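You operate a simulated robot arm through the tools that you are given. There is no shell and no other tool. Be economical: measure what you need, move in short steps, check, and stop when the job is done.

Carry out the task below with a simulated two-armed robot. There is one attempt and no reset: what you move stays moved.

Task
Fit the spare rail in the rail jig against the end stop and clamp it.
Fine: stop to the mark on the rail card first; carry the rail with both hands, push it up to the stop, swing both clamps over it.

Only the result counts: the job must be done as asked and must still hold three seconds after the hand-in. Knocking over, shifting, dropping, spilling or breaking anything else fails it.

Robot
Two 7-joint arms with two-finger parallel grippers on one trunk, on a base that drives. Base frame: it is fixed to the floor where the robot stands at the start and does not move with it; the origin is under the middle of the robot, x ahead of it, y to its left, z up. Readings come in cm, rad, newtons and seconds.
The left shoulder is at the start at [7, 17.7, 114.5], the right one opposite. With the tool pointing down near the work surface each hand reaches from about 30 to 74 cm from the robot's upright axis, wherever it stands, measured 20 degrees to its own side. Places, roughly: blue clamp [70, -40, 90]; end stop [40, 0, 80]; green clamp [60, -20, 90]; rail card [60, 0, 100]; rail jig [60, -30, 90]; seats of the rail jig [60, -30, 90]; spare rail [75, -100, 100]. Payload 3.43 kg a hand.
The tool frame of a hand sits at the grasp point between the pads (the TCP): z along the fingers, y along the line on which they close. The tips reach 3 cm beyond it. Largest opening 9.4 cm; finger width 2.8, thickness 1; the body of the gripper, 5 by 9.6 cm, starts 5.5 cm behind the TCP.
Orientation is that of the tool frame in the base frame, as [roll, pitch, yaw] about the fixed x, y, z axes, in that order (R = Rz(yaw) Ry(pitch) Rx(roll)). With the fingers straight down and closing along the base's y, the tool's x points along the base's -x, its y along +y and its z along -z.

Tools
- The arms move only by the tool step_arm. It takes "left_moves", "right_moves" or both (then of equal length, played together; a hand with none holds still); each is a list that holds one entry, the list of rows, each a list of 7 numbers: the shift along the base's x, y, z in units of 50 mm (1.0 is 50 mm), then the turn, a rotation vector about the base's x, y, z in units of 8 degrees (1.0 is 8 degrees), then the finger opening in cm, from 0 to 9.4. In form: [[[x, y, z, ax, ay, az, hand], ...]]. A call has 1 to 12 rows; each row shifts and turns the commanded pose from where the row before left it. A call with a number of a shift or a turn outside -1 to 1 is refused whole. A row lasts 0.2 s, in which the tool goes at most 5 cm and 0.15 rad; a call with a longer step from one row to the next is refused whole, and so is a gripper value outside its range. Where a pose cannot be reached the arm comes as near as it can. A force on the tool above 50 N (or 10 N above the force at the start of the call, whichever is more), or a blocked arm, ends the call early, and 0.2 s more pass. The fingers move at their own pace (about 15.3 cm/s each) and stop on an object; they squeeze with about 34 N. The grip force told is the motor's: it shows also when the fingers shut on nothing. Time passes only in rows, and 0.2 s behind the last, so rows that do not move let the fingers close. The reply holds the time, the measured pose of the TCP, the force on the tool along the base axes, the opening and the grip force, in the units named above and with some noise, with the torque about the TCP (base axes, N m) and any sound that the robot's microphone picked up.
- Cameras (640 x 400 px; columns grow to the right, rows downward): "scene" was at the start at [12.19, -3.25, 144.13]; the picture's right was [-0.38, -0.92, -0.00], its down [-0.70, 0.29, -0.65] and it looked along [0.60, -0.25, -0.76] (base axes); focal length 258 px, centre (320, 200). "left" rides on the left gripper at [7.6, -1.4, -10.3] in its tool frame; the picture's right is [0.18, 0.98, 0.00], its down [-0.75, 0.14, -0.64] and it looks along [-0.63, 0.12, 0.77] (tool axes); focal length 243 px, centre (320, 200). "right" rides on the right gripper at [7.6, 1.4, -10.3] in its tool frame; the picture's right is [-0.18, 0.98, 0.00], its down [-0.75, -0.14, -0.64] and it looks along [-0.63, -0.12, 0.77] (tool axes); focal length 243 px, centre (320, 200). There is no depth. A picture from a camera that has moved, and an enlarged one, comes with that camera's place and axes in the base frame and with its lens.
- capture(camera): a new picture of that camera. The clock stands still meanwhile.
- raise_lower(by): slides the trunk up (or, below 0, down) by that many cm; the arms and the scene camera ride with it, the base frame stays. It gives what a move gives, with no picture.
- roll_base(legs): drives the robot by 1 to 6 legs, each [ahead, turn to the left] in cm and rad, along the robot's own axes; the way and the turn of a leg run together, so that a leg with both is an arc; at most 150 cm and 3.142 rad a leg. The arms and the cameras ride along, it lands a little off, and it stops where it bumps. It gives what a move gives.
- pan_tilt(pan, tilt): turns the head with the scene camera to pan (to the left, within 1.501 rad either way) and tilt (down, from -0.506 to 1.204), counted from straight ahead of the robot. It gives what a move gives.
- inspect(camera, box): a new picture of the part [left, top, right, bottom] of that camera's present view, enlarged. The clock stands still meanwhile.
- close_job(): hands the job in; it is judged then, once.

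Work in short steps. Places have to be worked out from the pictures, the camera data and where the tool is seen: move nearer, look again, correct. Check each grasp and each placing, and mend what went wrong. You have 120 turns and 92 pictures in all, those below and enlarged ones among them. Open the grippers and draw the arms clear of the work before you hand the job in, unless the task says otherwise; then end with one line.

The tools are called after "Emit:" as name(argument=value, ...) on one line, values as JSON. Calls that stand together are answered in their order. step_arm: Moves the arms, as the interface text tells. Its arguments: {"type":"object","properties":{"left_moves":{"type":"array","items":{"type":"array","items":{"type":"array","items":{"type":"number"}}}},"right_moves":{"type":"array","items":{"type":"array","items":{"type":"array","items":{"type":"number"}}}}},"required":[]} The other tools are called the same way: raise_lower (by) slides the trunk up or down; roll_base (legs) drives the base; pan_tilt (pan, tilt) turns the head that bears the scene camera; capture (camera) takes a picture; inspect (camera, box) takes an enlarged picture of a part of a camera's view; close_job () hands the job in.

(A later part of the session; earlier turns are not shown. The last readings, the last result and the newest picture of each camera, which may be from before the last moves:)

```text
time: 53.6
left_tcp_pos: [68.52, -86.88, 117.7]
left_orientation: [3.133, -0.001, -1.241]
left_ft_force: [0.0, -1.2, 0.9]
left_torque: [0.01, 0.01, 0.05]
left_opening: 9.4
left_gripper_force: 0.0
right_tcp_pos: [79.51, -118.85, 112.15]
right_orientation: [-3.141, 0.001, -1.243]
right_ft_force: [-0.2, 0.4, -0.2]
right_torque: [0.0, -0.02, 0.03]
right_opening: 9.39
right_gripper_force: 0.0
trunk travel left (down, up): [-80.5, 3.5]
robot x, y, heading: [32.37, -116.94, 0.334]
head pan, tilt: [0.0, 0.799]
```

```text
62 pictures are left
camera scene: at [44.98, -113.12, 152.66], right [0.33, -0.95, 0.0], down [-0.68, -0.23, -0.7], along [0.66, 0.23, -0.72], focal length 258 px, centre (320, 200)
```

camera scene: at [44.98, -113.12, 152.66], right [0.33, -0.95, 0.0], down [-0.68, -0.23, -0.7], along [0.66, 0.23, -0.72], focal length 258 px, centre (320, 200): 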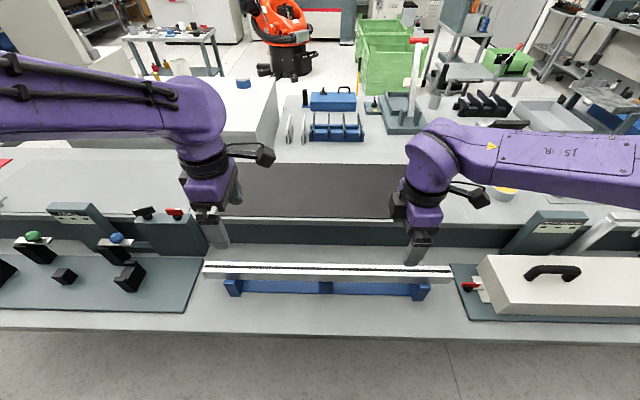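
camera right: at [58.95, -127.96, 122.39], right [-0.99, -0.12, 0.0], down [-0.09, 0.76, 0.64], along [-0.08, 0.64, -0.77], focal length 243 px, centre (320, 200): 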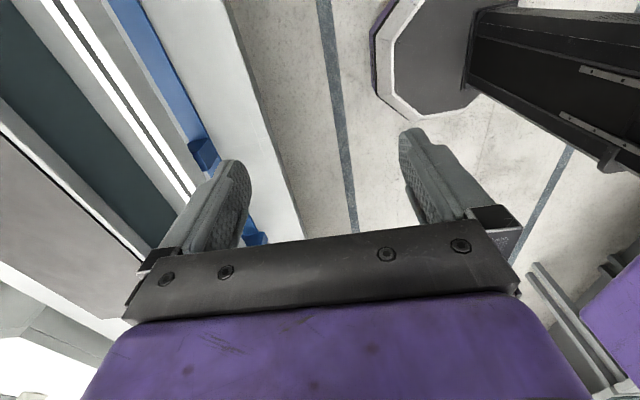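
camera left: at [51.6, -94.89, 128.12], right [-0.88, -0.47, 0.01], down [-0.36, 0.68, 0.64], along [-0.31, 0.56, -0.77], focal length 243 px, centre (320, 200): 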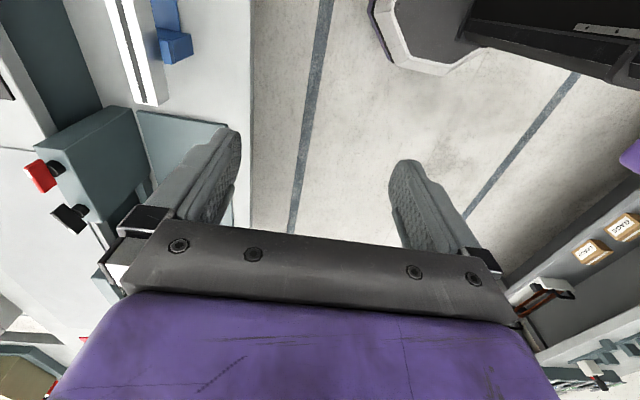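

Rail centre now at about (77.3, −103.7), direction (0.298, −0.954). Moving both hands above the grip points and down to z≈103, then looking.

Emit:
step_arm(left_moves=[[[0.055, 0.395, 0, 0, 0, -0.19, 9.4], [0.055, 0.395, 0, 0, 0, 0, 9.4], [0.055, 0.395, -0.4, 0, 0, 0, 9.4], [0.055, 0.395, -0.8, 0, 0, 0, 9.4], [0, 0, -0.8, 0, 0, 0, 9.4], [0, 0, -0.8, 0, 0, 0, 9.4], [0, 0, 0, 0, 0, 0, 9.4]]], right_moves=[[[0.28, -0.485, 0, 0, 0, -0.19, 9.4], [0.28, -0.485, 0, 0, 0, 0, 9.4], [0.28, -0.485, -0.2, 0, 0, 0, 9.4], [0.28, -0.485, -0.4, 0, 0, 0, 9.4], [0, 0, -0.6, 0, 0, 0, 9.4], [0, 0, -0.6, 0, 0, 0, 9.4], [0, 0, 0, 0, 0, 0, 9.4]]])

Emit:
capture(camera="left")

Emit:
capture(camera="right")

Emit:
capture(camera="scene")

```text
time: 55.2
left_tcp_pos: [69.7, -78.88, 103.43]
left_orientation: [3.133, 0.0, -1.267]
left_ft_force: [-0.8, -0.2, 0.5]
left_torque: [0.0, 0.01, 0.05]
left_opening: 9.41
left_gripper_force: 0.1
right_tcp_pos: [85.0, -128.55, 102.92]
right_orientation: [-3.141, 0.0, -1.27]
right_ft_force: [-0.3, 0.2, 0.1]
right_torque: [-0.01, -0.03, 0.03]
right_opening: 9.41
right_gripper_force: 0.1
trunk travel left (down, up): [-80.5, 3.5]
robot x, y, heading: [32.44, -116.89, 0.338]
head pan, tilt: [0.0, 0.799]
```

```text
61 pictures are left
camera left: at [73.42, -85.72, 113.9], right [-0.88, -0.47, 0.01], down [-0.36, 0.68, 0.64], along [-0.31, 0.57, -0.77], focal length 243 px, centre (320, 200)
```

left: 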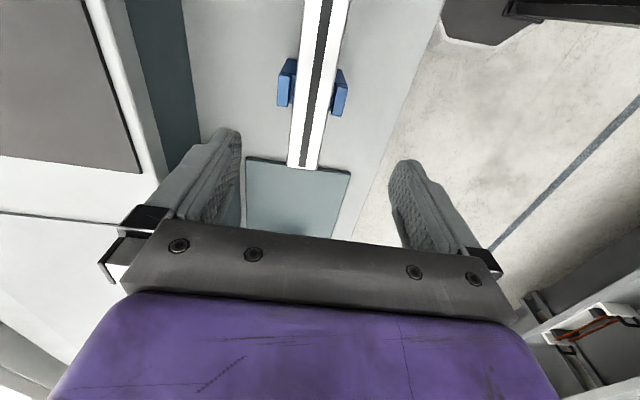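

```text
60 pictures are left
camera right: at [85.91, -136.19, 113.16], right [-0.99, -0.12, 0.0], down [-0.09, 0.76, 0.64], along [-0.07, 0.64, -0.77], focal length 243 px, centre (320, 200)
```

right: 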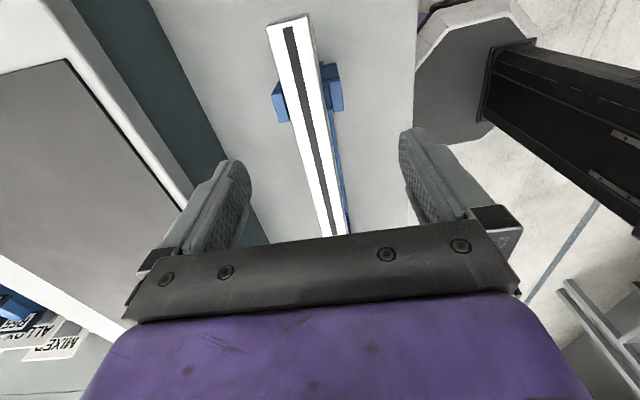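

```text
59 pictures are left
camera scene: at [44.95, -113.09, 152.66], right [0.33, -0.94, 0.0], down [-0.68, -0.23, -0.7], along [0.66, 0.23, -0.72], focal length 258 px, centre (320, 200)
```

scene: 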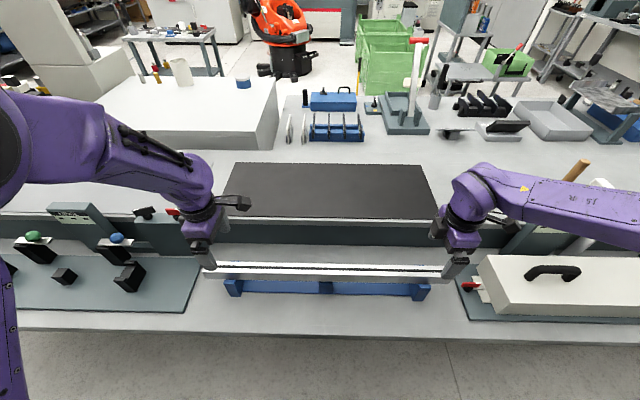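

Rail ends at about (68.4, −73) and (87.8, −134.7); the stands sit ~7 cm from each end. I'll grip ~4 cm from the ends. Shifting and descending to z≈96.

Emit:
step_arm(left_moves=[[[-0.02, 0.4, -0.3, 0, 0, 0, 9.4], [0, 0, -0.6, 0, 0, 0, 9.4], [0, 0, -0.6, 0, 0, 0, 9.4], [0, 0, 0, 0, 0, 0, 9.4]]], right_moves=[[[0.31, -0.42, -0.3, 0, 0, 0, 9.4], [0, 0, -0.6, 0, 0, 0, 9.4], [0, 0, -0.5, 0, 0, 0, 9.4], [0, 0, 0, 0, 0, 0, 9.4]]])

Emit:
capture(camera="left")

Emit:
capture(camera="right")

Emit:
inspect(camera="scene", box=[180, 200, 500, 320])

```text
time: 56.2
left_tcp_pos: [69.75, -76.78, 96.14]
left_orientation: [3.132, 0.001, -1.266]
left_ft_force: [0.2, -0.7, -0.7]
left_torque: [0.0, 0.0, -0.01]
left_opening: 9.41
left_gripper_force: 0.1
right_tcp_pos: [86.75, -130.52, 95.8]
right_orientation: [-3.141, 0.0, -1.268]
right_ft_force: [0.5, -0.1, -0.2]
right_torque: [0.03, 0.03, -0.01]
right_opening: 9.42
right_gripper_force: 0.0
trunk travel left (down, up): [-80.5, 3.5]
robot x, y, heading: [32.43, -117.19, 0.328]
head pan, tilt: [0.0, 0.799]
```

```text
58 pictures are left
camera left: at [73.34, -83.61, 106.59], right [-0.88, -0.47, 0.01], down [-0.35, 0.68, 0.64], along [-0.31, 0.56, -0.77], focal length 243 px, centre (320, 200)
```

left: 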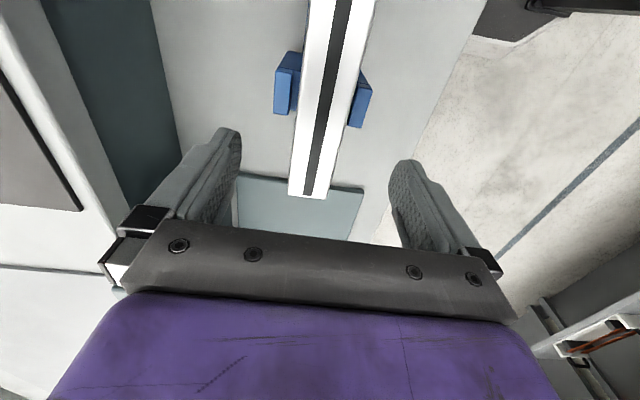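

```text
57 pictures are left
camera right: at [87.55, -138.27, 106.09], right [-0.99, -0.12, 0.0], down [-0.09, 0.76, 0.64], along [-0.07, 0.64, -0.77], focal length 243 px, centre (320, 200)
```

right: 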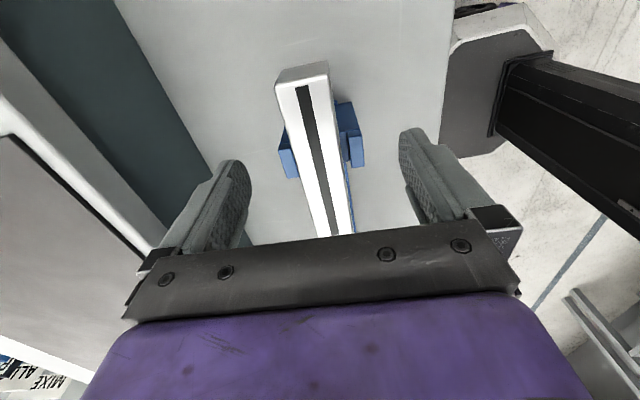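

```text
2.00 times, centred on (340, 260) of scene
camera zoom: at [44.98, -113.05, 152.66], right [0.33, -0.94, 0.0], down [-0.68, -0.23, -0.7], along [0.66, 0.23, -0.72], focal length 516 px, centre (280, 80)
```

zoom: 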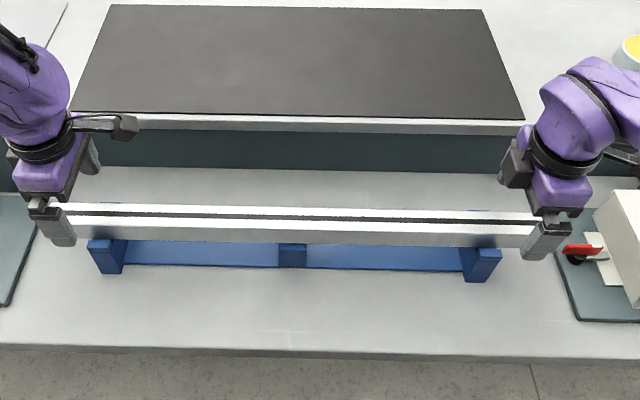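

Both hands straddle the rail, well centred (rail top z≈92.7). Descending to z≈92.7 and closing.

Emit:
step_arm(left_moves=[[[0, 0, -0.34, 0, 0, 0, 9.4], [0, 0, -0.34, 0, 0, 0, 9.4], [0, 0, 0, 0, 0, 0, 9.4]]], right_moves=[[[0, 0, -0.31, 0, 0, 0, 9.4], [0, 0, -0.31, 0, 0, 0, 9.4], [0, 0, 0, 0, 0, 0, 9.4]]])

Emit:
inspect(camera="scene", box=[180, 200, 500, 320])

Emit:
capture(camera="right")

```text
time: 57.0
left_tcp_pos: [69.54, -76.78, 92.75]
left_orientation: [3.132, 0.001, -1.267]
left_ft_force: [-0.6, 0.5, 0.3]
left_torque: [-0.03, -0.02, -0.01]
left_opening: 9.41
left_gripper_force: 0.1
right_tcp_pos: [86.57, -130.63, 92.81]
right_orientation: [-3.14, 0.0, -1.269]
right_ft_force: [0.0, -0.3, -0.1]
right_torque: [-0.01, 0.0, -0.02]
right_opening: 9.41
right_gripper_force: 0.0
trunk travel left (down, up): [-80.5, 3.5]
robot x, y, heading: [32.51, -117.0, 0.333]
head pan, tilt: [0.0, 0.799]
```

```text
2.00 times, centred on (340, 260) of scene
camera zoom: at [44.97, -113.06, 152.66], right [0.33, -0.94, 0.0], down [-0.68, -0.23, -0.7], along [0.66, 0.23, -0.72], focal length 516 px, centre (280, 80)
```

zoom: 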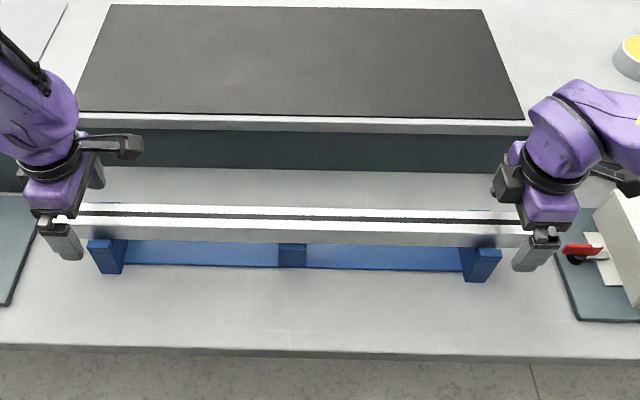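

```text
54 pictures are left
camera right: at [87.41, -138.22, 103.07], right [-0.99, -0.12, 0.0], down [-0.09, 0.76, 0.64], along [-0.07, 0.64, -0.77], focal length 243 px, centre (320, 200)
```

right: 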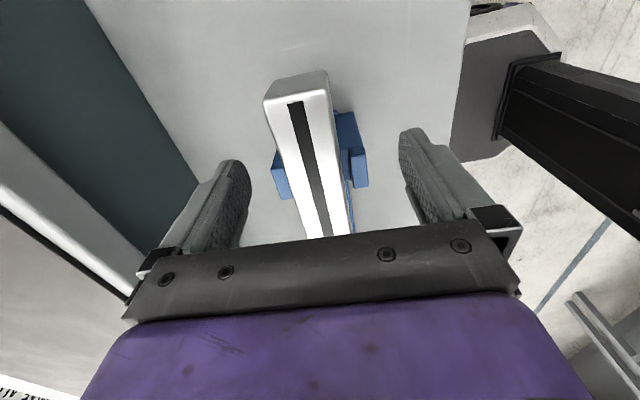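

Fingers straddle the rail beside the stands. Closing both hands.

Emit:
step_arm(left_moves=[[[0, 0, 0, 0, 0, 0, 5], [0, 0, 0, 0, 0, 0, 2], [0, 0, 0, 0, 0, 0, 2], [0, 0, 0, 0, 0, 0, 2]]], right_moves=[[[0, 0, 0, 0, 0, 0, 5], [0, 0, 0, 0, 0, 0, 2], [0, 0, 0, 0, 0, 0, 2], [0, 0, 0, 0, 0, 0, 2]]])

Emit:
capture(camera="left")

```text
time: 58.0
left_tcp_pos: [69.7, -76.67, 92.8]
left_orientation: [3.133, 0.001, -1.265]
left_ft_force: [2.5, 2.0, 0.9]
left_torque: [0.48, -0.29, 0.37]
left_opening: 3.4
left_gripper_force: 33.2
right_tcp_pos: [86.64, -130.47, 92.73]
right_orientation: [3.14, -0.001, -1.27]
right_ft_force: [3.1, -2.6, 4.8]
right_torque: [-0.15, -0.11, 0.89]
right_opening: 3.38
right_gripper_force: 33.9
trunk travel left (down, up): [-80.5, 3.5]
robot x, y, heading: [32.76, -116.91, 0.329]
head pan, tilt: [0.0, 0.799]
```

```text
53 pictures are left
camera left: at [73.3, -83.6, 103.15], right [-0.88, -0.47, 0.01], down [-0.36, 0.68, 0.64], along [-0.31, 0.56, -0.77], focal length 243 px, centre (320, 200)
```

left: 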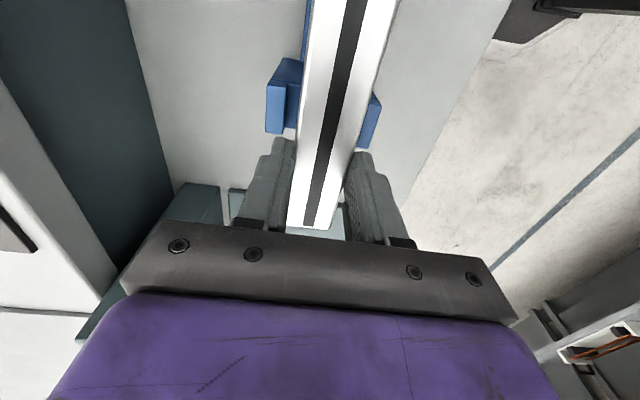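

Both grips hold (3.4 cm wide, 33 N). Lifting both hands together.

Emit:
step_arm(left_moves=[[[0, 0, 0.2, 0, 0, 0, 2], [0, 0, 0.3, 0, 0, 0, 2], [0, 0, 0.4, 0, 0, 0, 2], [0, 0, 0.5, 0, 0, 0, 2], [0, 0, 0.5, 0, 0, 0, 2], [0, 0, 0.5, 0, 0, 0, 2], [0, 0, 0.5, 0, 0, 0, 2], [0, 0, 0.3, 0, 0, 0, 2]]], right_moves=[[[0, 0, 0.2, 0, 0, 0, 2], [0, 0, 0.3, 0, 0, 0, 2], [0, 0, 0.4, 0, 0, 0, 2], [0, 0, 0.5, 0, 0, 0, 2], [0, 0, 0.5, 0, 0, 0, 2], [0, 0, 0.5, 0, 0, 0, 2], [0, 0, 0.5, 0, 0, 0, 2], [0, 0, 0.3, 0, 0, 0, 2]]])

Emit:
capture(camera="scene")

```text
time: 59.8
left_tcp_pos: [69.69, -76.63, 108.78]
left_orientation: [3.13, 0.002, -1.267]
left_ft_force: [0.6, 6.1, -14.1]
left_torque: [0.93, 0.12, 0.42]
left_opening: 3.39
left_gripper_force: 34.4
right_tcp_pos: [86.72, -130.59, 109.01]
right_orientation: [3.14, 0.0, -1.272]
right_ft_force: [-1.1, -6.7, -6.0]
right_torque: [0.73, 0.45, 0.87]
right_opening: 3.4
right_gripper_force: 34.2
trunk travel left (down, up): [-80.5, 3.5]
robot x, y, heading: [32.76, -116.76, 0.342]
head pan, tilt: [0.0, 0.799]
```

```text
52 pictures are left
camera scene: at [45.23, -112.99, 152.63], right [0.33, -0.94, 0.0], down [-0.68, -0.23, -0.7], along [0.66, 0.23, -0.72], focal length 258 px, centre (320, 200)
```

scene: 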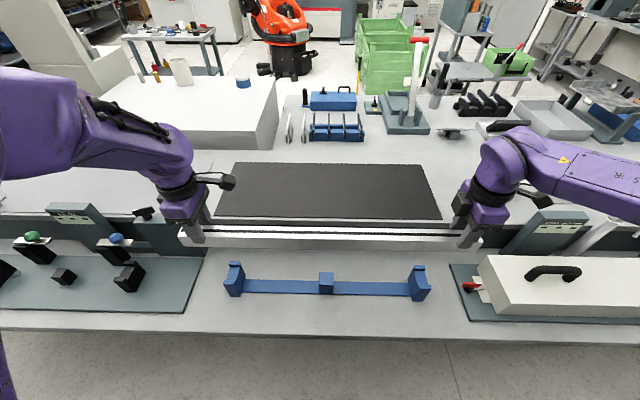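

Rail held (≈2 kg shared). Backing 25 cm away, then turning left to face along the bench.

Emit:
roll_base(legs=[[-25, 0], [0, 1.536]])

Emit:
capture(camera="scene")

```text
time: 65.4
left_tcp_pos: [-31.05, -87.57, 108.79]
left_orientation: [3.13, 0.0, 0.289]
left_ft_force: [-17.9, -2.6, -10.2]
left_torque: [-0.02, 0.46, 0.38]
left_opening: 3.37
left_gripper_force: 33.9
right_tcp_pos: [23.06, -71.44, 109.12]
right_orientation: [3.138, -0.001, 0.286]
right_ft_force: [17.1, 2.0, -9.7]
right_torque: [0.04, -0.66, 0.78]
right_opening: 3.37
right_gripper_force: 33.9
trunk travel left (down, up): [-80.5, 3.5]
robot x, y, heading: [8.78, -125.36, 1.893]
head pan, tilt: [0.0, 0.799]
```

```text
51 pictures are left
camera scene: at [4.49, -112.9, 152.62], right [0.95, 0.31, 0.0], down [0.22, -0.68, -0.7], along [-0.22, 0.66, -0.72], focal length 258 px, centre (320, 200)
```

scene: 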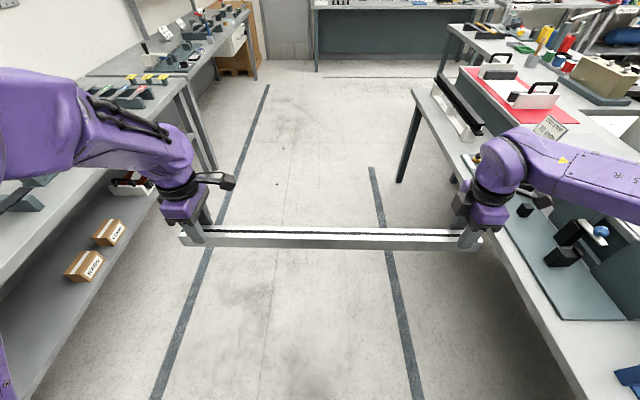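

Carry is steady; the way ahead is clear. Driving 73 cm along the bench, then turning back toward it.

Emit:
roll_base(legs=[[73, -0.019]])

Emit:
roll_base(legs=[[0, -1.56]])

Emit:
capture(camera="scene")

```text
time: 69.3
left_tcp_pos: [-50.01, -16.95, 108.86]
left_orientation: [3.13, -0.001, 0.238]
left_ft_force: [-1.7, 1.2, -9.1]
left_torque: [0.24, -0.24, 0.4]
left_opening: 3.37
left_gripper_force: 34.1
right_tcp_pos: [4.86, -3.36, 109.01]
right_orientation: [3.139, 0.0, 0.237]
right_ft_force: [2.6, -2.3, -10.4]
right_torque: [-0.08, -0.32, 0.74]
right_opening: 3.39
right_gripper_force: 34.1
trunk travel left (down, up): [-80.5, 3.5]
robot x, y, heading: [-12.23, -56.53, 1.837]
head pan, tilt: [0.0, 0.799]
```

```text
time: 73.5
left_tcp_pos: [26.42, -17.57, 108.77]
left_orientation: [3.129, 0.001, -1.304]
left_ft_force: [0.9, 2.2, -8.7]
left_torque: [-0.14, -0.25, 0.4]
left_opening: 3.39
left_gripper_force: 34.0
right_tcp_pos: [41.44, -71.99, 109.03]
right_orientation: [3.139, -0.001, -1.306]
right_ft_force: [-1.2, -2.6, -10.8]
right_torque: [-0.3, 0.13, 0.71]
right_opening: 3.37
right_gripper_force: 33.8
trunk travel left (down, up): [-80.5, 3.5]
robot x, y, heading: [-12.38, -56.56, 0.294]
head pan, tilt: [0.0, 0.799]
```

```text
50 pictures are left
camera scene: at [0.62, -52.83, 152.62], right [0.29, -0.96, 0.0], down [-0.69, -0.21, -0.7], along [0.67, 0.2, -0.72], focal length 258 px, centre (320, 200)
```

scene: 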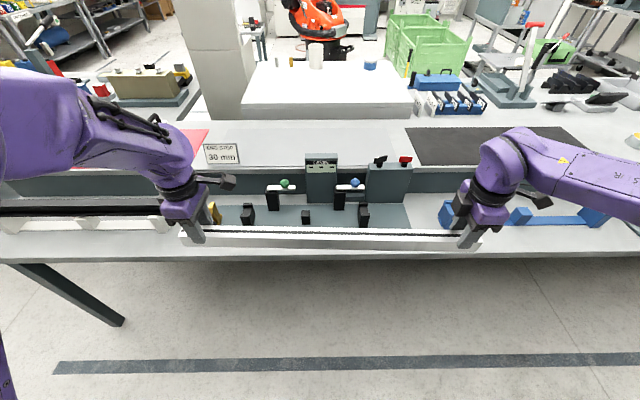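

Now facing the jig. Enlarging the view to measure seats, posts and stop.

Emit:
inspect(camera="scene", box=[190, 140, 430, 250])

```text
2.67 times, centred on (310, 195) of scene
camera zoom: at [0.62, -52.83, 152.62], right [0.29, -0.96, 0.0], down [-0.69, -0.21, -0.7], along [0.67, 0.2, -0.72], focal length 688 px, centre (347, 213)
```

zoom: 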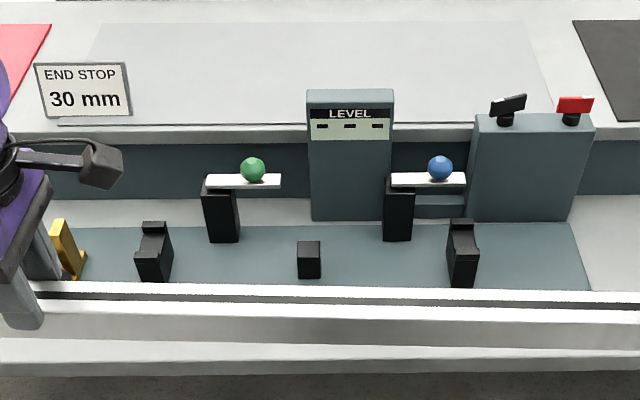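

Jig geometry: stop face s≈16, seats at 9.7 and 50 cm from it, centre n≈42.5; the rail end will have a ~4–5 cm gap. I correct heading slightly and drive 22 cm forward over the jig, still high.

Emit:
roll_base(legs=[[0, 0.034], [22, 0]])

Emit:
capture(camera="scene")

Emit:
capture(camera="left")

Emit:
capture(camera="right")

```text
time: 75.6
left_tcp_pos: [46.28, -9.21, 108.84]
left_orientation: [3.131, 0.001, -1.269]
left_ft_force: [1.9, 3.2, -10.6]
left_torque: [0.11, -0.16, 0.4]
left_opening: 3.37
left_gripper_force: 33.7
right_tcp_pos: [62.88, -62.95, 109.12]
right_orientation: [3.139, 0.0, -1.273]
right_ft_force: [-2.0, -3.1, -9.7]
right_torque: [-0.04, 0.18, 0.73]
right_opening: 3.39
right_gripper_force: 34.0
trunk travel left (down, up): [-80.5, 3.5]
robot x, y, heading: [8.84, -49.12, 0.327]
head pan, tilt: [0.0, 0.799]
```

```text
48 pictures are left
camera scene: at [21.5, -45.27, 152.65], right [0.32, -0.95, 0.0], down [-0.68, -0.23, -0.7], along [0.66, 0.23, -0.72], focal length 258 px, centre (320, 200)
```

scene: 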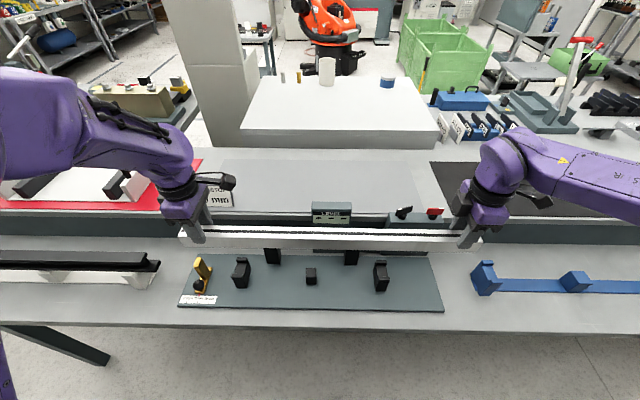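

```text
47 pictures are left
camera left: at [49.84, -16.03, 119.24], right [-0.88, -0.47, 0.01], down [-0.35, 0.68, 0.64], along [-0.31, 0.57, -0.77], focal length 243 px, centre (320, 200)
```

left: 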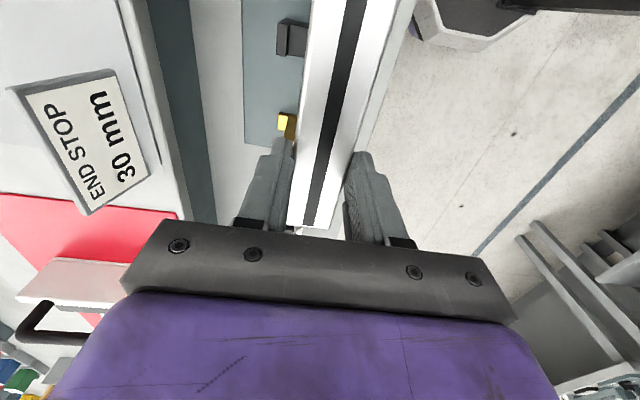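

```text
46 pictures are left
camera right: at [63.83, -70.64, 119.34], right [-0.99, -0.11, 0.0], down [-0.09, 0.76, 0.64], along [-0.07, 0.64, -0.77], focal length 243 px, centre (320, 200)
```

right: 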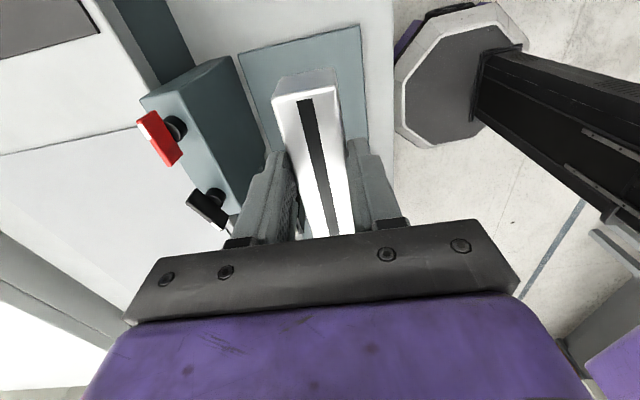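

Rail is above the jig, aligned. Enlarging the scene view, now unobstructed, for the seat positions and stop.

Emit:
inspect(camera="scene", box=[170, 215, 330, 315])

Emit:
inspect(camera="scene", box=[320, 215, 480, 315])

```text
4.00 times, centred on (250, 265) of scene
camera zoom: at [21.5, -45.27, 152.65], right [0.32, -0.95, 0.0], down [-0.68, -0.23, -0.7], along [0.66, 0.23, -0.72], focal length 1033 px, centre (600, -60)
```

zoom: 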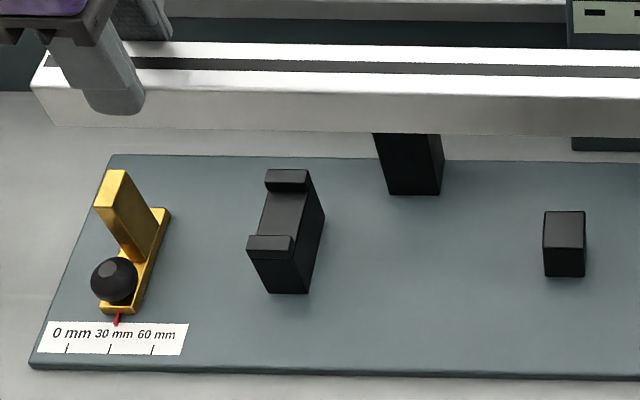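

```text
4.00 times, centred on (400, 265) of scene
camera zoom: at [21.5, -45.27, 152.65], right [0.32, -0.95, 0.0], down [-0.68, -0.23, -0.7], along [0.66, 0.23, -0.72], focal length 1033 px, centre (0, -60)
```

zoom: 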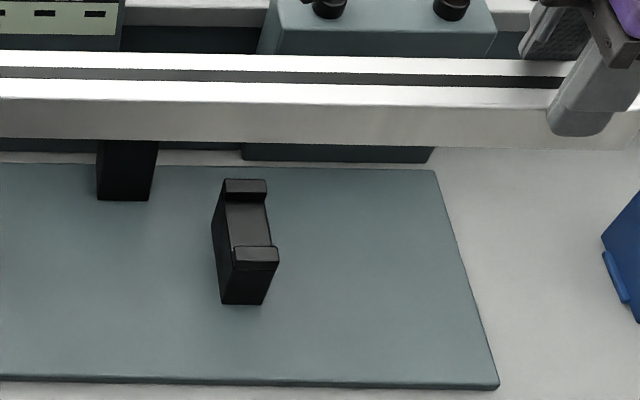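

Seat channel: centre n≈43.4, floor z≈86.3, lips z≈87.8; rail at n≈41.4, bottom ≈102.8. I shift both hands +2 cm in n, then lower with the trunk by 11 cm and look.

Emit:
step_arm(left_moves=[[[0.095, 0.03, 0, 0, 0, 0, 2], [0.095, 0.03, 0, 0, 0, 0, 2], [0.095, 0.03, 0, 0, 0, 0, 2], [0.095, 0.03, 0, 0, 0, 0, 2], [0, 0, 0, 0, 0, 0, 2]]], right_moves=[[[0.095, 0.03, 0, 0, 0, 0, 2], [0.095, 0.03, 0, 0, 0, 0, 2], [0.095, 0.03, 0, 0, 0, 0, 2], [0.095, 0.03, 0, 0, 0, 0, 2], [0, 0, 0, 0, 0, 0, 2]]])

Emit:
raise_lower(by=-11)

Emit:
capture(camera="scene")

Emit:
capture(camera="left")

Emit:
capture(camera="right")

```text
time: 76.8
left_tcp_pos: [48.24, -8.57, 108.69]
left_orientation: [3.13, -0.002, -1.271]
left_ft_force: [-2.1, 4.9, -7.7]
left_torque: [-0.77, -0.38, -0.27]
left_opening: 3.37
left_gripper_force: 33.8
right_tcp_pos: [64.97, -62.23, 108.92]
right_orientation: [3.137, -0.003, -1.272]
right_ft_force: [0.9, -5.7, -13.4]
right_torque: [-0.91, -0.17, 0.29]
right_opening: 3.41
right_gripper_force: 33.9
trunk travel left (down, up): [-80.5, 3.5]
robot x, y, heading: [9.24, -49.21, 0.326]
head pan, tilt: [0.0, 0.799]
```

```text
time: 78.2
left_tcp_pos: [48.39, -8.43, 97.72]
left_orientation: [3.13, -0.001, -1.271]
left_ft_force: [-1.0, 7.9, -8.7]
left_torque: [-0.37, -0.29, 0.02]
left_opening: 3.34
left_gripper_force: 34.4
right_tcp_pos: [64.91, -62.33, 97.98]
right_orientation: [3.138, -0.001, -1.272]
right_ft_force: [0.8, -6.8, -12.7]
right_torque: [-0.79, -0.08, 0.43]
right_opening: 3.37
right_gripper_force: 33.8
trunk travel left (down, up): [-69.5, 14.5]
robot x, y, heading: [9.14, -49.39, 0.328]
head pan, tilt: [0.0, 0.799]
```

```text
43 pictures are left
camera scene: at [21.7, -45.17, 141.63], right [0.32, -0.95, 0.0], down [-0.68, -0.23, -0.7], along [0.66, 0.22, -0.72], focal length 258 px, centre (320, 200)
```

scene: 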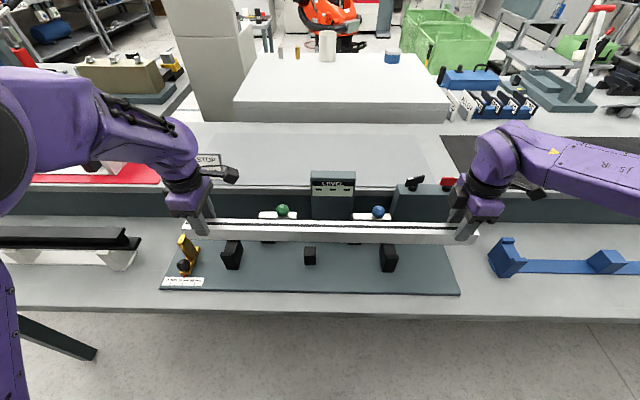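

```text
42 pictures are left
camera left: at [51.99, -15.36, 108.09], right [-0.88, -0.47, 0.01], down [-0.35, 0.68, 0.64], along [-0.31, 0.57, -0.77], focal length 243 px, centre (320, 200)
```

left: 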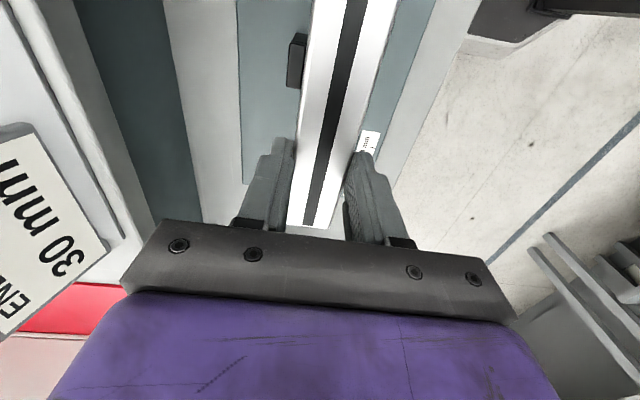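

```text
41 pictures are left
camera right: at [65.85, -69.99, 108.31], right [-0.99, -0.11, 0.0], down [-0.08, 0.76, 0.64], along [-0.07, 0.64, -0.77], focal length 243 px, centre (320, 200)
```

right: 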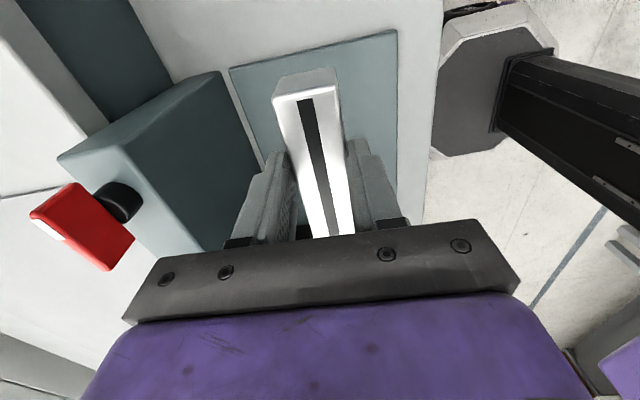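

The red lever behind the right hand keeps ~5 cm clearance. Enlarging the scene to check rail vs seats.

Emit:
inspect(camera="scene", box=[160, 190, 320, 300])

Emit:
inspect(camera="scene", box=[320, 190, 500, 300])

```text
3.64 times, centred on (240, 245) of scene
camera zoom: at [21.7, -45.17, 141.63], right [0.32, -0.95, 0.0], down [-0.68, -0.23, -0.7], along [0.66, 0.22, -0.72], focal length 939 px, centre (611, 36)
```

zoom: 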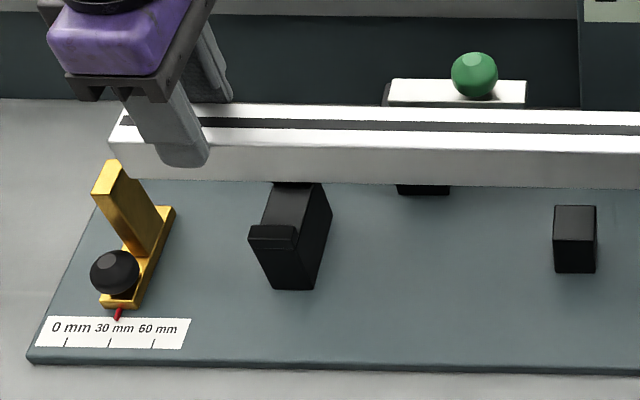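

```text
3.56 times, centred on (410, 245) of scene
camera zoom: at [21.7, -45.17, 141.63], right [0.32, -0.95, 0.0], down [-0.68, -0.23, -0.7], along [0.66, 0.22, -0.72], focal length 918 px, centre (0, 40)
```

zoom: 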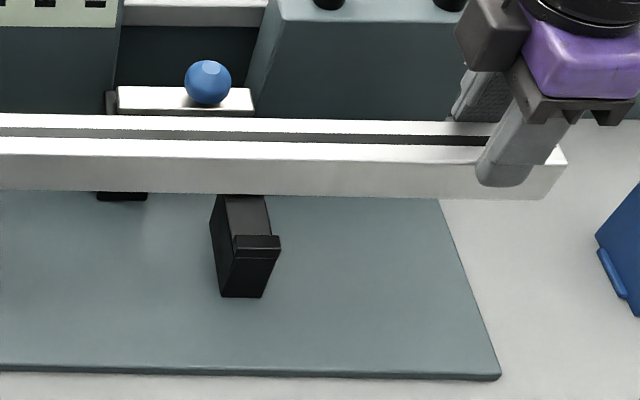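

Rail is centred over the channels (n 43.5 vs 41.5–45.6), bottom ≈92.4. Lowering by trunk 5 cm, just above the seats.

Emit:
raise_lower(by=-5)

Emit:
inspect(camera="scene", box=[160, 170, 480, 290])

```text
time: 79.1
left_tcp_pos: [48.31, -8.36, 92.68]
left_orientation: [3.13, 0.001, -1.269]
left_ft_force: [-1.7, 8.5, -9.7]
left_torque: [-0.15, -0.18, -0.02]
left_opening: 3.37
left_gripper_force: 33.6
right_tcp_pos: [64.83, -62.37, 93.02]
right_orientation: [3.139, -0.003, -1.271]
right_ft_force: [2.0, -7.2, -11.8]
right_torque: [-0.55, -0.02, 0.4]
right_opening: 3.36
right_gripper_force: 33.5
trunk travel left (down, up): [-64.5, 19.5]
robot x, y, heading: [8.84, -49.47, 0.325]
head pan, tilt: [0.0, 0.799]
```

```text
2.00 times, centred on (320, 230) of scene
camera zoom: at [21.68, -45.19, 136.62], right [0.32, -0.95, 0.0], down [-0.68, -0.23, -0.7], along [0.66, 0.23, -0.72], focal length 516 px, centre (320, 140)
```

zoom: 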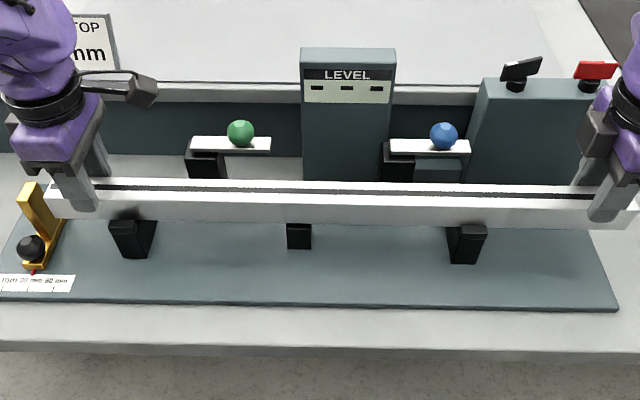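

No contact yet. Lowering gently with both arms in 3 mm steps.

Emit:
step_arm(left_moves=[[[0, 0, -0.06, 0, 0, 0, 2], [0, 0, -0.06, 0, 0, 0, 2], [0, 0, -0.06, 0, 0, 0, 2], [0, 0, 0, 0, 0, 0, 2]]], right_moves=[[[0, 0, -0.06, 0, 0, 0, 2], [0, 0, -0.06, 0, 0, 0, 2], [0, 0, -0.08, 0, 0, 0, 2], [0, 0, 0, 0, 0, 0, 2]]])

```text
time: 80.1
left_tcp_pos: [48.19, -8.72, 92.0]
left_orientation: [3.139, -0.003, -1.268]
left_ft_force: [10.5, 3.5, 22.2]
left_torque: [0.14, -0.54, 0.09]
left_opening: 3.38
left_gripper_force: 34.3
right_tcp_pos: [64.84, -62.45, 92.38]
right_orientation: [-3.136, 0.001, -1.272]
right_ft_force: [5.3, 1.5, 21.2]
right_torque: [-0.04, 0.01, 0.52]
right_opening: 3.41
right_gripper_force: 34.3
trunk travel left (down, up): [-64.5, 19.5]
robot x, y, heading: [8.87, -49.27, 0.336]
head pan, tilt: [0.0, 0.799]
```

Contact at both (upward ~21 N) at about the height expected for the channel floor. Checking visually.

Emit:
inspect(camera="scene", box=[200, 220, 300, 290])

Emit:
inspect(camera="scene", box=[360, 220, 460, 290])

```text
5.71 times, centred on (250, 255) of scene
camera zoom: at [21.24, -45.31, 136.73], right [0.32, -0.95, 0.0], down [-0.68, -0.23, -0.7], along [0.66, 0.23, -0.72], focal length 1475 px, centre (720, -114)
```

zoom: 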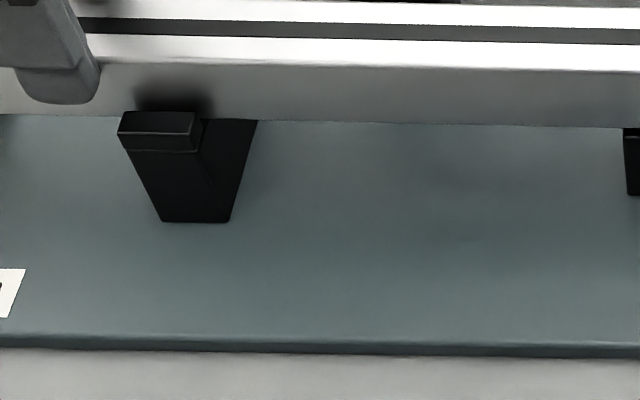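

```text
5.71 times, centred on (410, 255) of scene
camera zoom: at [21.24, -45.31, 136.73], right [0.32, -0.95, 0.0], down [-0.68, -0.23, -0.7], along [0.66, 0.23, -0.72], focal length 1475 px, centre (-194, -114)
```

zoom: 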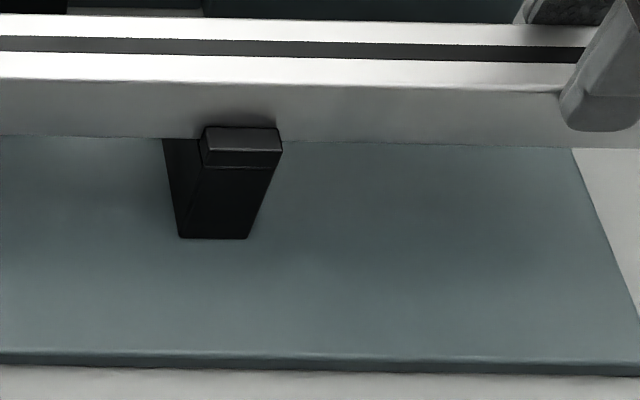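

The rail sits behind the front lips. Checking the back lips via the wrist cameras.

Emit:
inspect(camera="left", box=[220, 0, 440, 240])

Emit:
inspect(camera="right", box=[220, 50, 420, 250])

```text
1.67 times, centred on (330, 120) of left
camera zoom: at [51.73, -15.55, 102.47], right [-0.88, -0.47, 0.0], down [-0.36, 0.68, 0.64], along [-0.3, 0.57, -0.77], focal length 404 px, centre (303, 333)
```

zoom: 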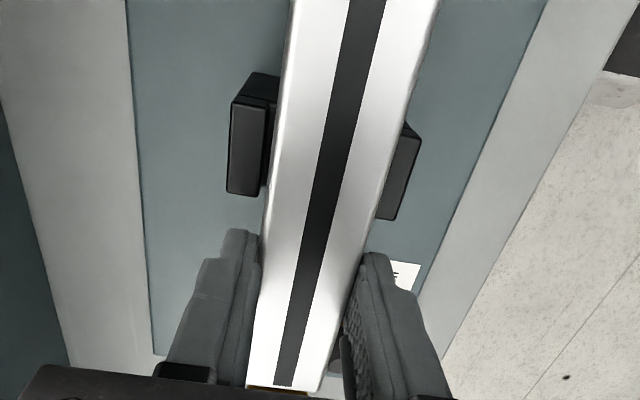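

```text
2.00 times, centred on (320, 150) of right
camera zoom: at [65.64, -70.08, 102.66], right [-0.99, -0.11, -0.01], down [-0.09, 0.76, 0.64], along [-0.07, 0.64, -0.77], focal length 485 px, centre (320, 300)
```

zoom: 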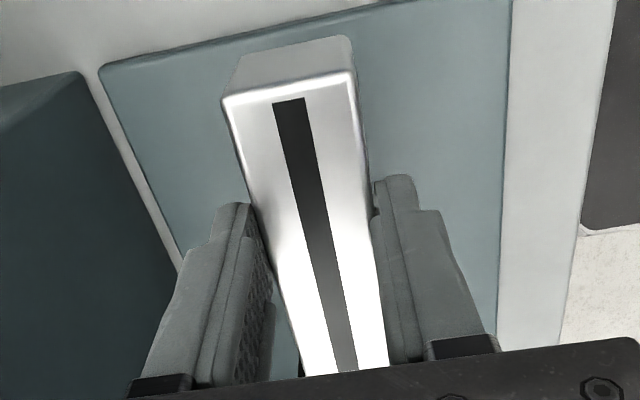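

Rail sits between both lips of the seat. I open the hands slightly to let it settle, go 1 cm deeper and regrip for a firmer push.

Emit:
step_arm(left_moves=[[[0, 0, 0.03, 0, 0, 0, 2], [0, 0, 0, 0, 0, 0, 5.5], [0, 0, 0, 0, 0, 0, 5.5], [0, 0, -0.12, 0, 0, 0, 5.5], [0, 0, -0.12, 0, 0, 0, 5.5], [0, 0, 0, 0, 0, 0, 5.5]]], right_moves=[[[0, 0, 0.03, 0, 0, 0, 2], [0, 0, 0, 0, 0, 0, 5.5], [0, 0, 0, 0, 0, 0, 5.5], [0, 0, -0.12, 0, 0, 0, 5.5], [0, 0, -0.12, 0, 0, 0, 5.5], [0, 0, 0, 0, 0, 0, 5.5]]])

Emit:
inspect(camera="scene", box=[160, 170, 480, 290])

Emit:
inspect(camera="left", box=[220, 0, 440, 240])

```text
time: 81.5
left_tcp_pos: [48.21, -8.53, 90.9]
left_orientation: [3.129, 0.0, -1.271]
left_ft_force: [-0.6, 0.8, -0.5]
left_torque: [-0.02, 0.01, -0.02]
left_opening: 5.51
left_gripper_force: 0.1
right_tcp_pos: [64.78, -62.33, 90.98]
right_orientation: [-3.142, 0.0, -1.271]
right_ft_force: [-0.4, -0.1, 0.1]
right_torque: [0.03, -0.04, 0.01]
right_opening: 5.5
right_gripper_force: 0.2
trunk travel left (down, up): [-64.5, 19.5]
robot x, y, heading: [8.55, -49.14, 0.326]
head pan, tilt: [0.0, 0.799]
```

```text
2.00 times, centred on (320, 230) of scene
camera zoom: at [21.45, -45.25, 136.65], right [0.32, -0.95, 0.0], down [-0.68, -0.23, -0.7], along [0.66, 0.23, -0.72], focal length 516 px, centre (320, 140)
```

zoom: 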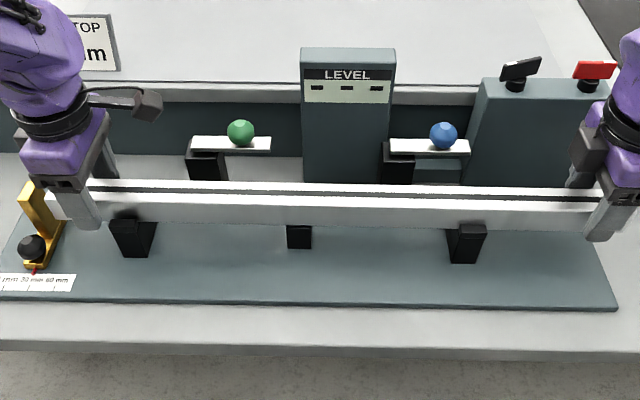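

```text
1.67 times, centred on (330, 120) of left
camera zoom: at [51.79, -15.48, 101.26], right [-0.88, -0.47, 0.01], down [-0.35, 0.68, 0.64], along [-0.31, 0.57, -0.77], focal length 404 px, centre (303, 333)
```

zoom: 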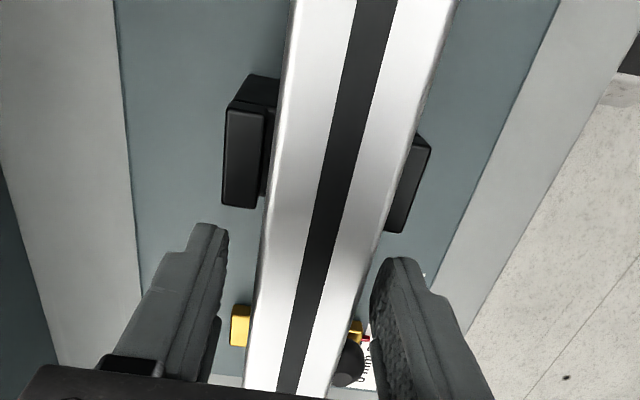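

The rail rests free and steady in the seats. Regripping and sliding it along −d toward the stop, 2 cm first.

Emit:
step_arm(left_moves=[[[0, 0, 0, 0, 0, 0, 2], [0, 0, 0, 0, 0, 0, 2], [0, 0, 0, 0, 0, 0, 2], [-0.024, 0.0763, 0, 0, 0, 0, 2], [-0.024, 0.0763, 0, 0, 0, 0, 2], [-0.024, 0.0763, 0, 0, 0, 0, 2], [-0.024, 0.0763, 0, 0, 0, 0, 2], [-0.024, 0.0763, 0, 0, 0, 0, 2], [0, 0, 0, 0, 0, 0, 2]]], right_moves=[[[0, 0, 0, 0, 0, 0, 2], [0, 0, 0, 0, 0, 0, 2], [0, 0, 0, 0, 0, 0, 2], [-0.024, 0.0763, 0, 0, 0, 0, 2], [-0.024, 0.0763, 0, 0, 0, 0, 2], [-0.024, 0.0763, 0, 0, 0, 0, 2], [-0.024, 0.0763, 0, 0, 0, 0, 2], [-0.024, 0.0763, 0, 0, 0, 0, 2], [0, 0, 0, 0, 0, 0, 2]]])

Emit:
inspect(camera="scene", box=[150, 200, 250, 290])

```text
time: 83.5
left_tcp_pos: [47.42, -6.88, 90.94]
left_orientation: [3.133, 0.0, -1.269]
left_ft_force: [9.9, -17.2, -0.8]
left_torque: [-0.5, -0.22, 0.23]
left_opening: 3.87
left_gripper_force: 34.4
right_tcp_pos: [64.19, -60.63, 91.17]
right_orientation: [-3.141, 0.0, -1.271]
right_ft_force: [11.4, 3.6, 31.5]
right_torque: [-0.81, -0.33, 1.13]
right_opening: 3.36
right_gripper_force: 34.0
trunk travel left (down, up): [-64.5, 19.5]
robot x, y, heading: [8.81, -49.14, 0.333]
head pan, tilt: [0.0, 0.799]
```

```text
4.44 times, centred on (200, 245) of scene
camera zoom: at [21.47, -45.41, 136.67], right [0.32, -0.95, 0.0], down [-0.68, -0.23, -0.7], along [0.66, 0.23, -0.72], focal length 1147 px, centre (853, 0)
```

zoom: 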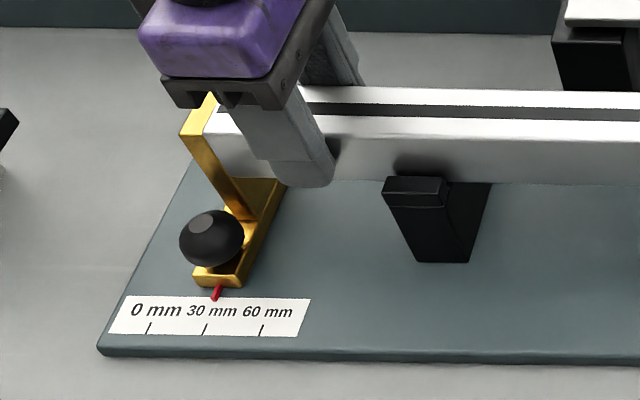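

Left hand feels ~19 N resisting along the rail; the end seems near/at the upright. Looking closer.

Emit:
inspect(camera="scene", box=[178, 210, 228, 270])

Emit:
inspect(camera="left", box=[220, 60, 440, 260])

```text
6.67 times, centred on (203, 240) of scene
camera zoom: at [21.47, -45.41, 136.67], right [0.32, -0.95, 0.0], down [-0.68, -0.23, -0.7], along [0.66, 0.23, -0.72], focal length 1721 px, centre (1100, -67)
```

zoom: 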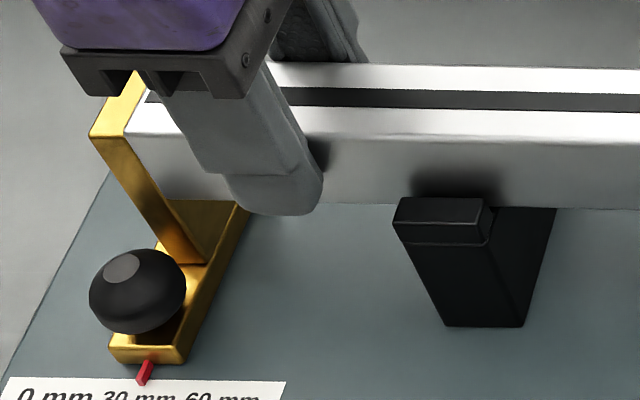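

```text
2.00 times, centred on (330, 160) of left
camera zoom: at [51.12, -13.75, 101.34], right [-0.88, -0.47, 0.01], down [-0.35, 0.68, 0.64], along [-0.31, 0.57, -0.77], focal length 485 px, centre (300, 280)
```

zoom: 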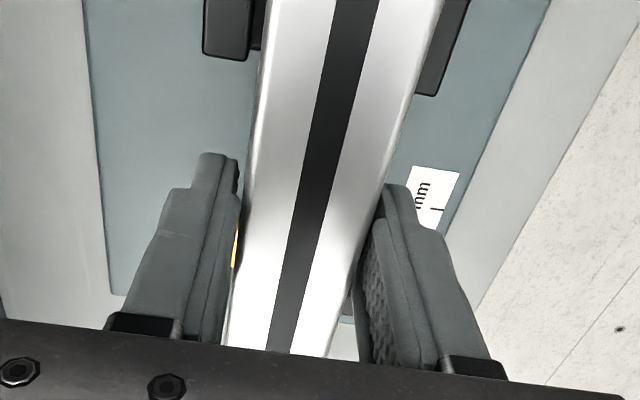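

The rail's end face looks to be at the upright. Pushing a few more mm in small steps to confirm by force.

Emit:
step_arm(left_moves=[[[-0.012, 0.038, 0, 0, 0, 0, 2], [-0.012, 0.038, 0, 0, 0, 0, 2], [0, 0, 0, 0, 0, 0, 2]]], right_moves=[[[-0.012, 0.038, 0.04, 0, 0, 0, 2], [-0.012, 0.038, 0, 0, 0, 0, 2], [0, 0, 0, 0, 0, 0, 2]]])

Emit:
inspect(camera="scene", box=[178, 210, 228, 270])

```text
time: 84.3
left_tcp_pos: [47.31, -6.56, 90.87]
left_orientation: [3.131, 0.003, -1.271]
left_ft_force: [12.5, -16.5, -0.8]
left_torque: [-0.27, -0.06, 0.16]
left_opening: 3.84
left_gripper_force: 34.2
right_tcp_pos: [64.24, -60.47, 91.19]
right_orientation: [3.142, 0.0, -1.273]
right_ft_force: [13.1, -13.1, 26.8]
right_torque: [-0.78, -1.22, 0.87]
right_opening: 3.38
right_gripper_force: 34.3
trunk travel left (down, up): [-64.5, 19.5]
robot x, y, heading: [8.91, -49.45, 0.334]
head pan, tilt: [0.0, 0.799]
```

```text
6.67 times, centred on (203, 240) of scene
camera zoom: at [21.65, -45.78, 136.65], right [0.32, -0.95, 0.0], down [-0.68, -0.23, -0.7], along [0.66, 0.23, -0.72], focal length 1721 px, centre (1100, -67)
```

zoom: 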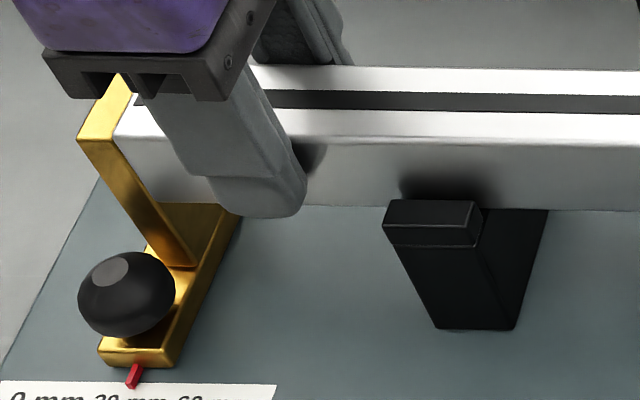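

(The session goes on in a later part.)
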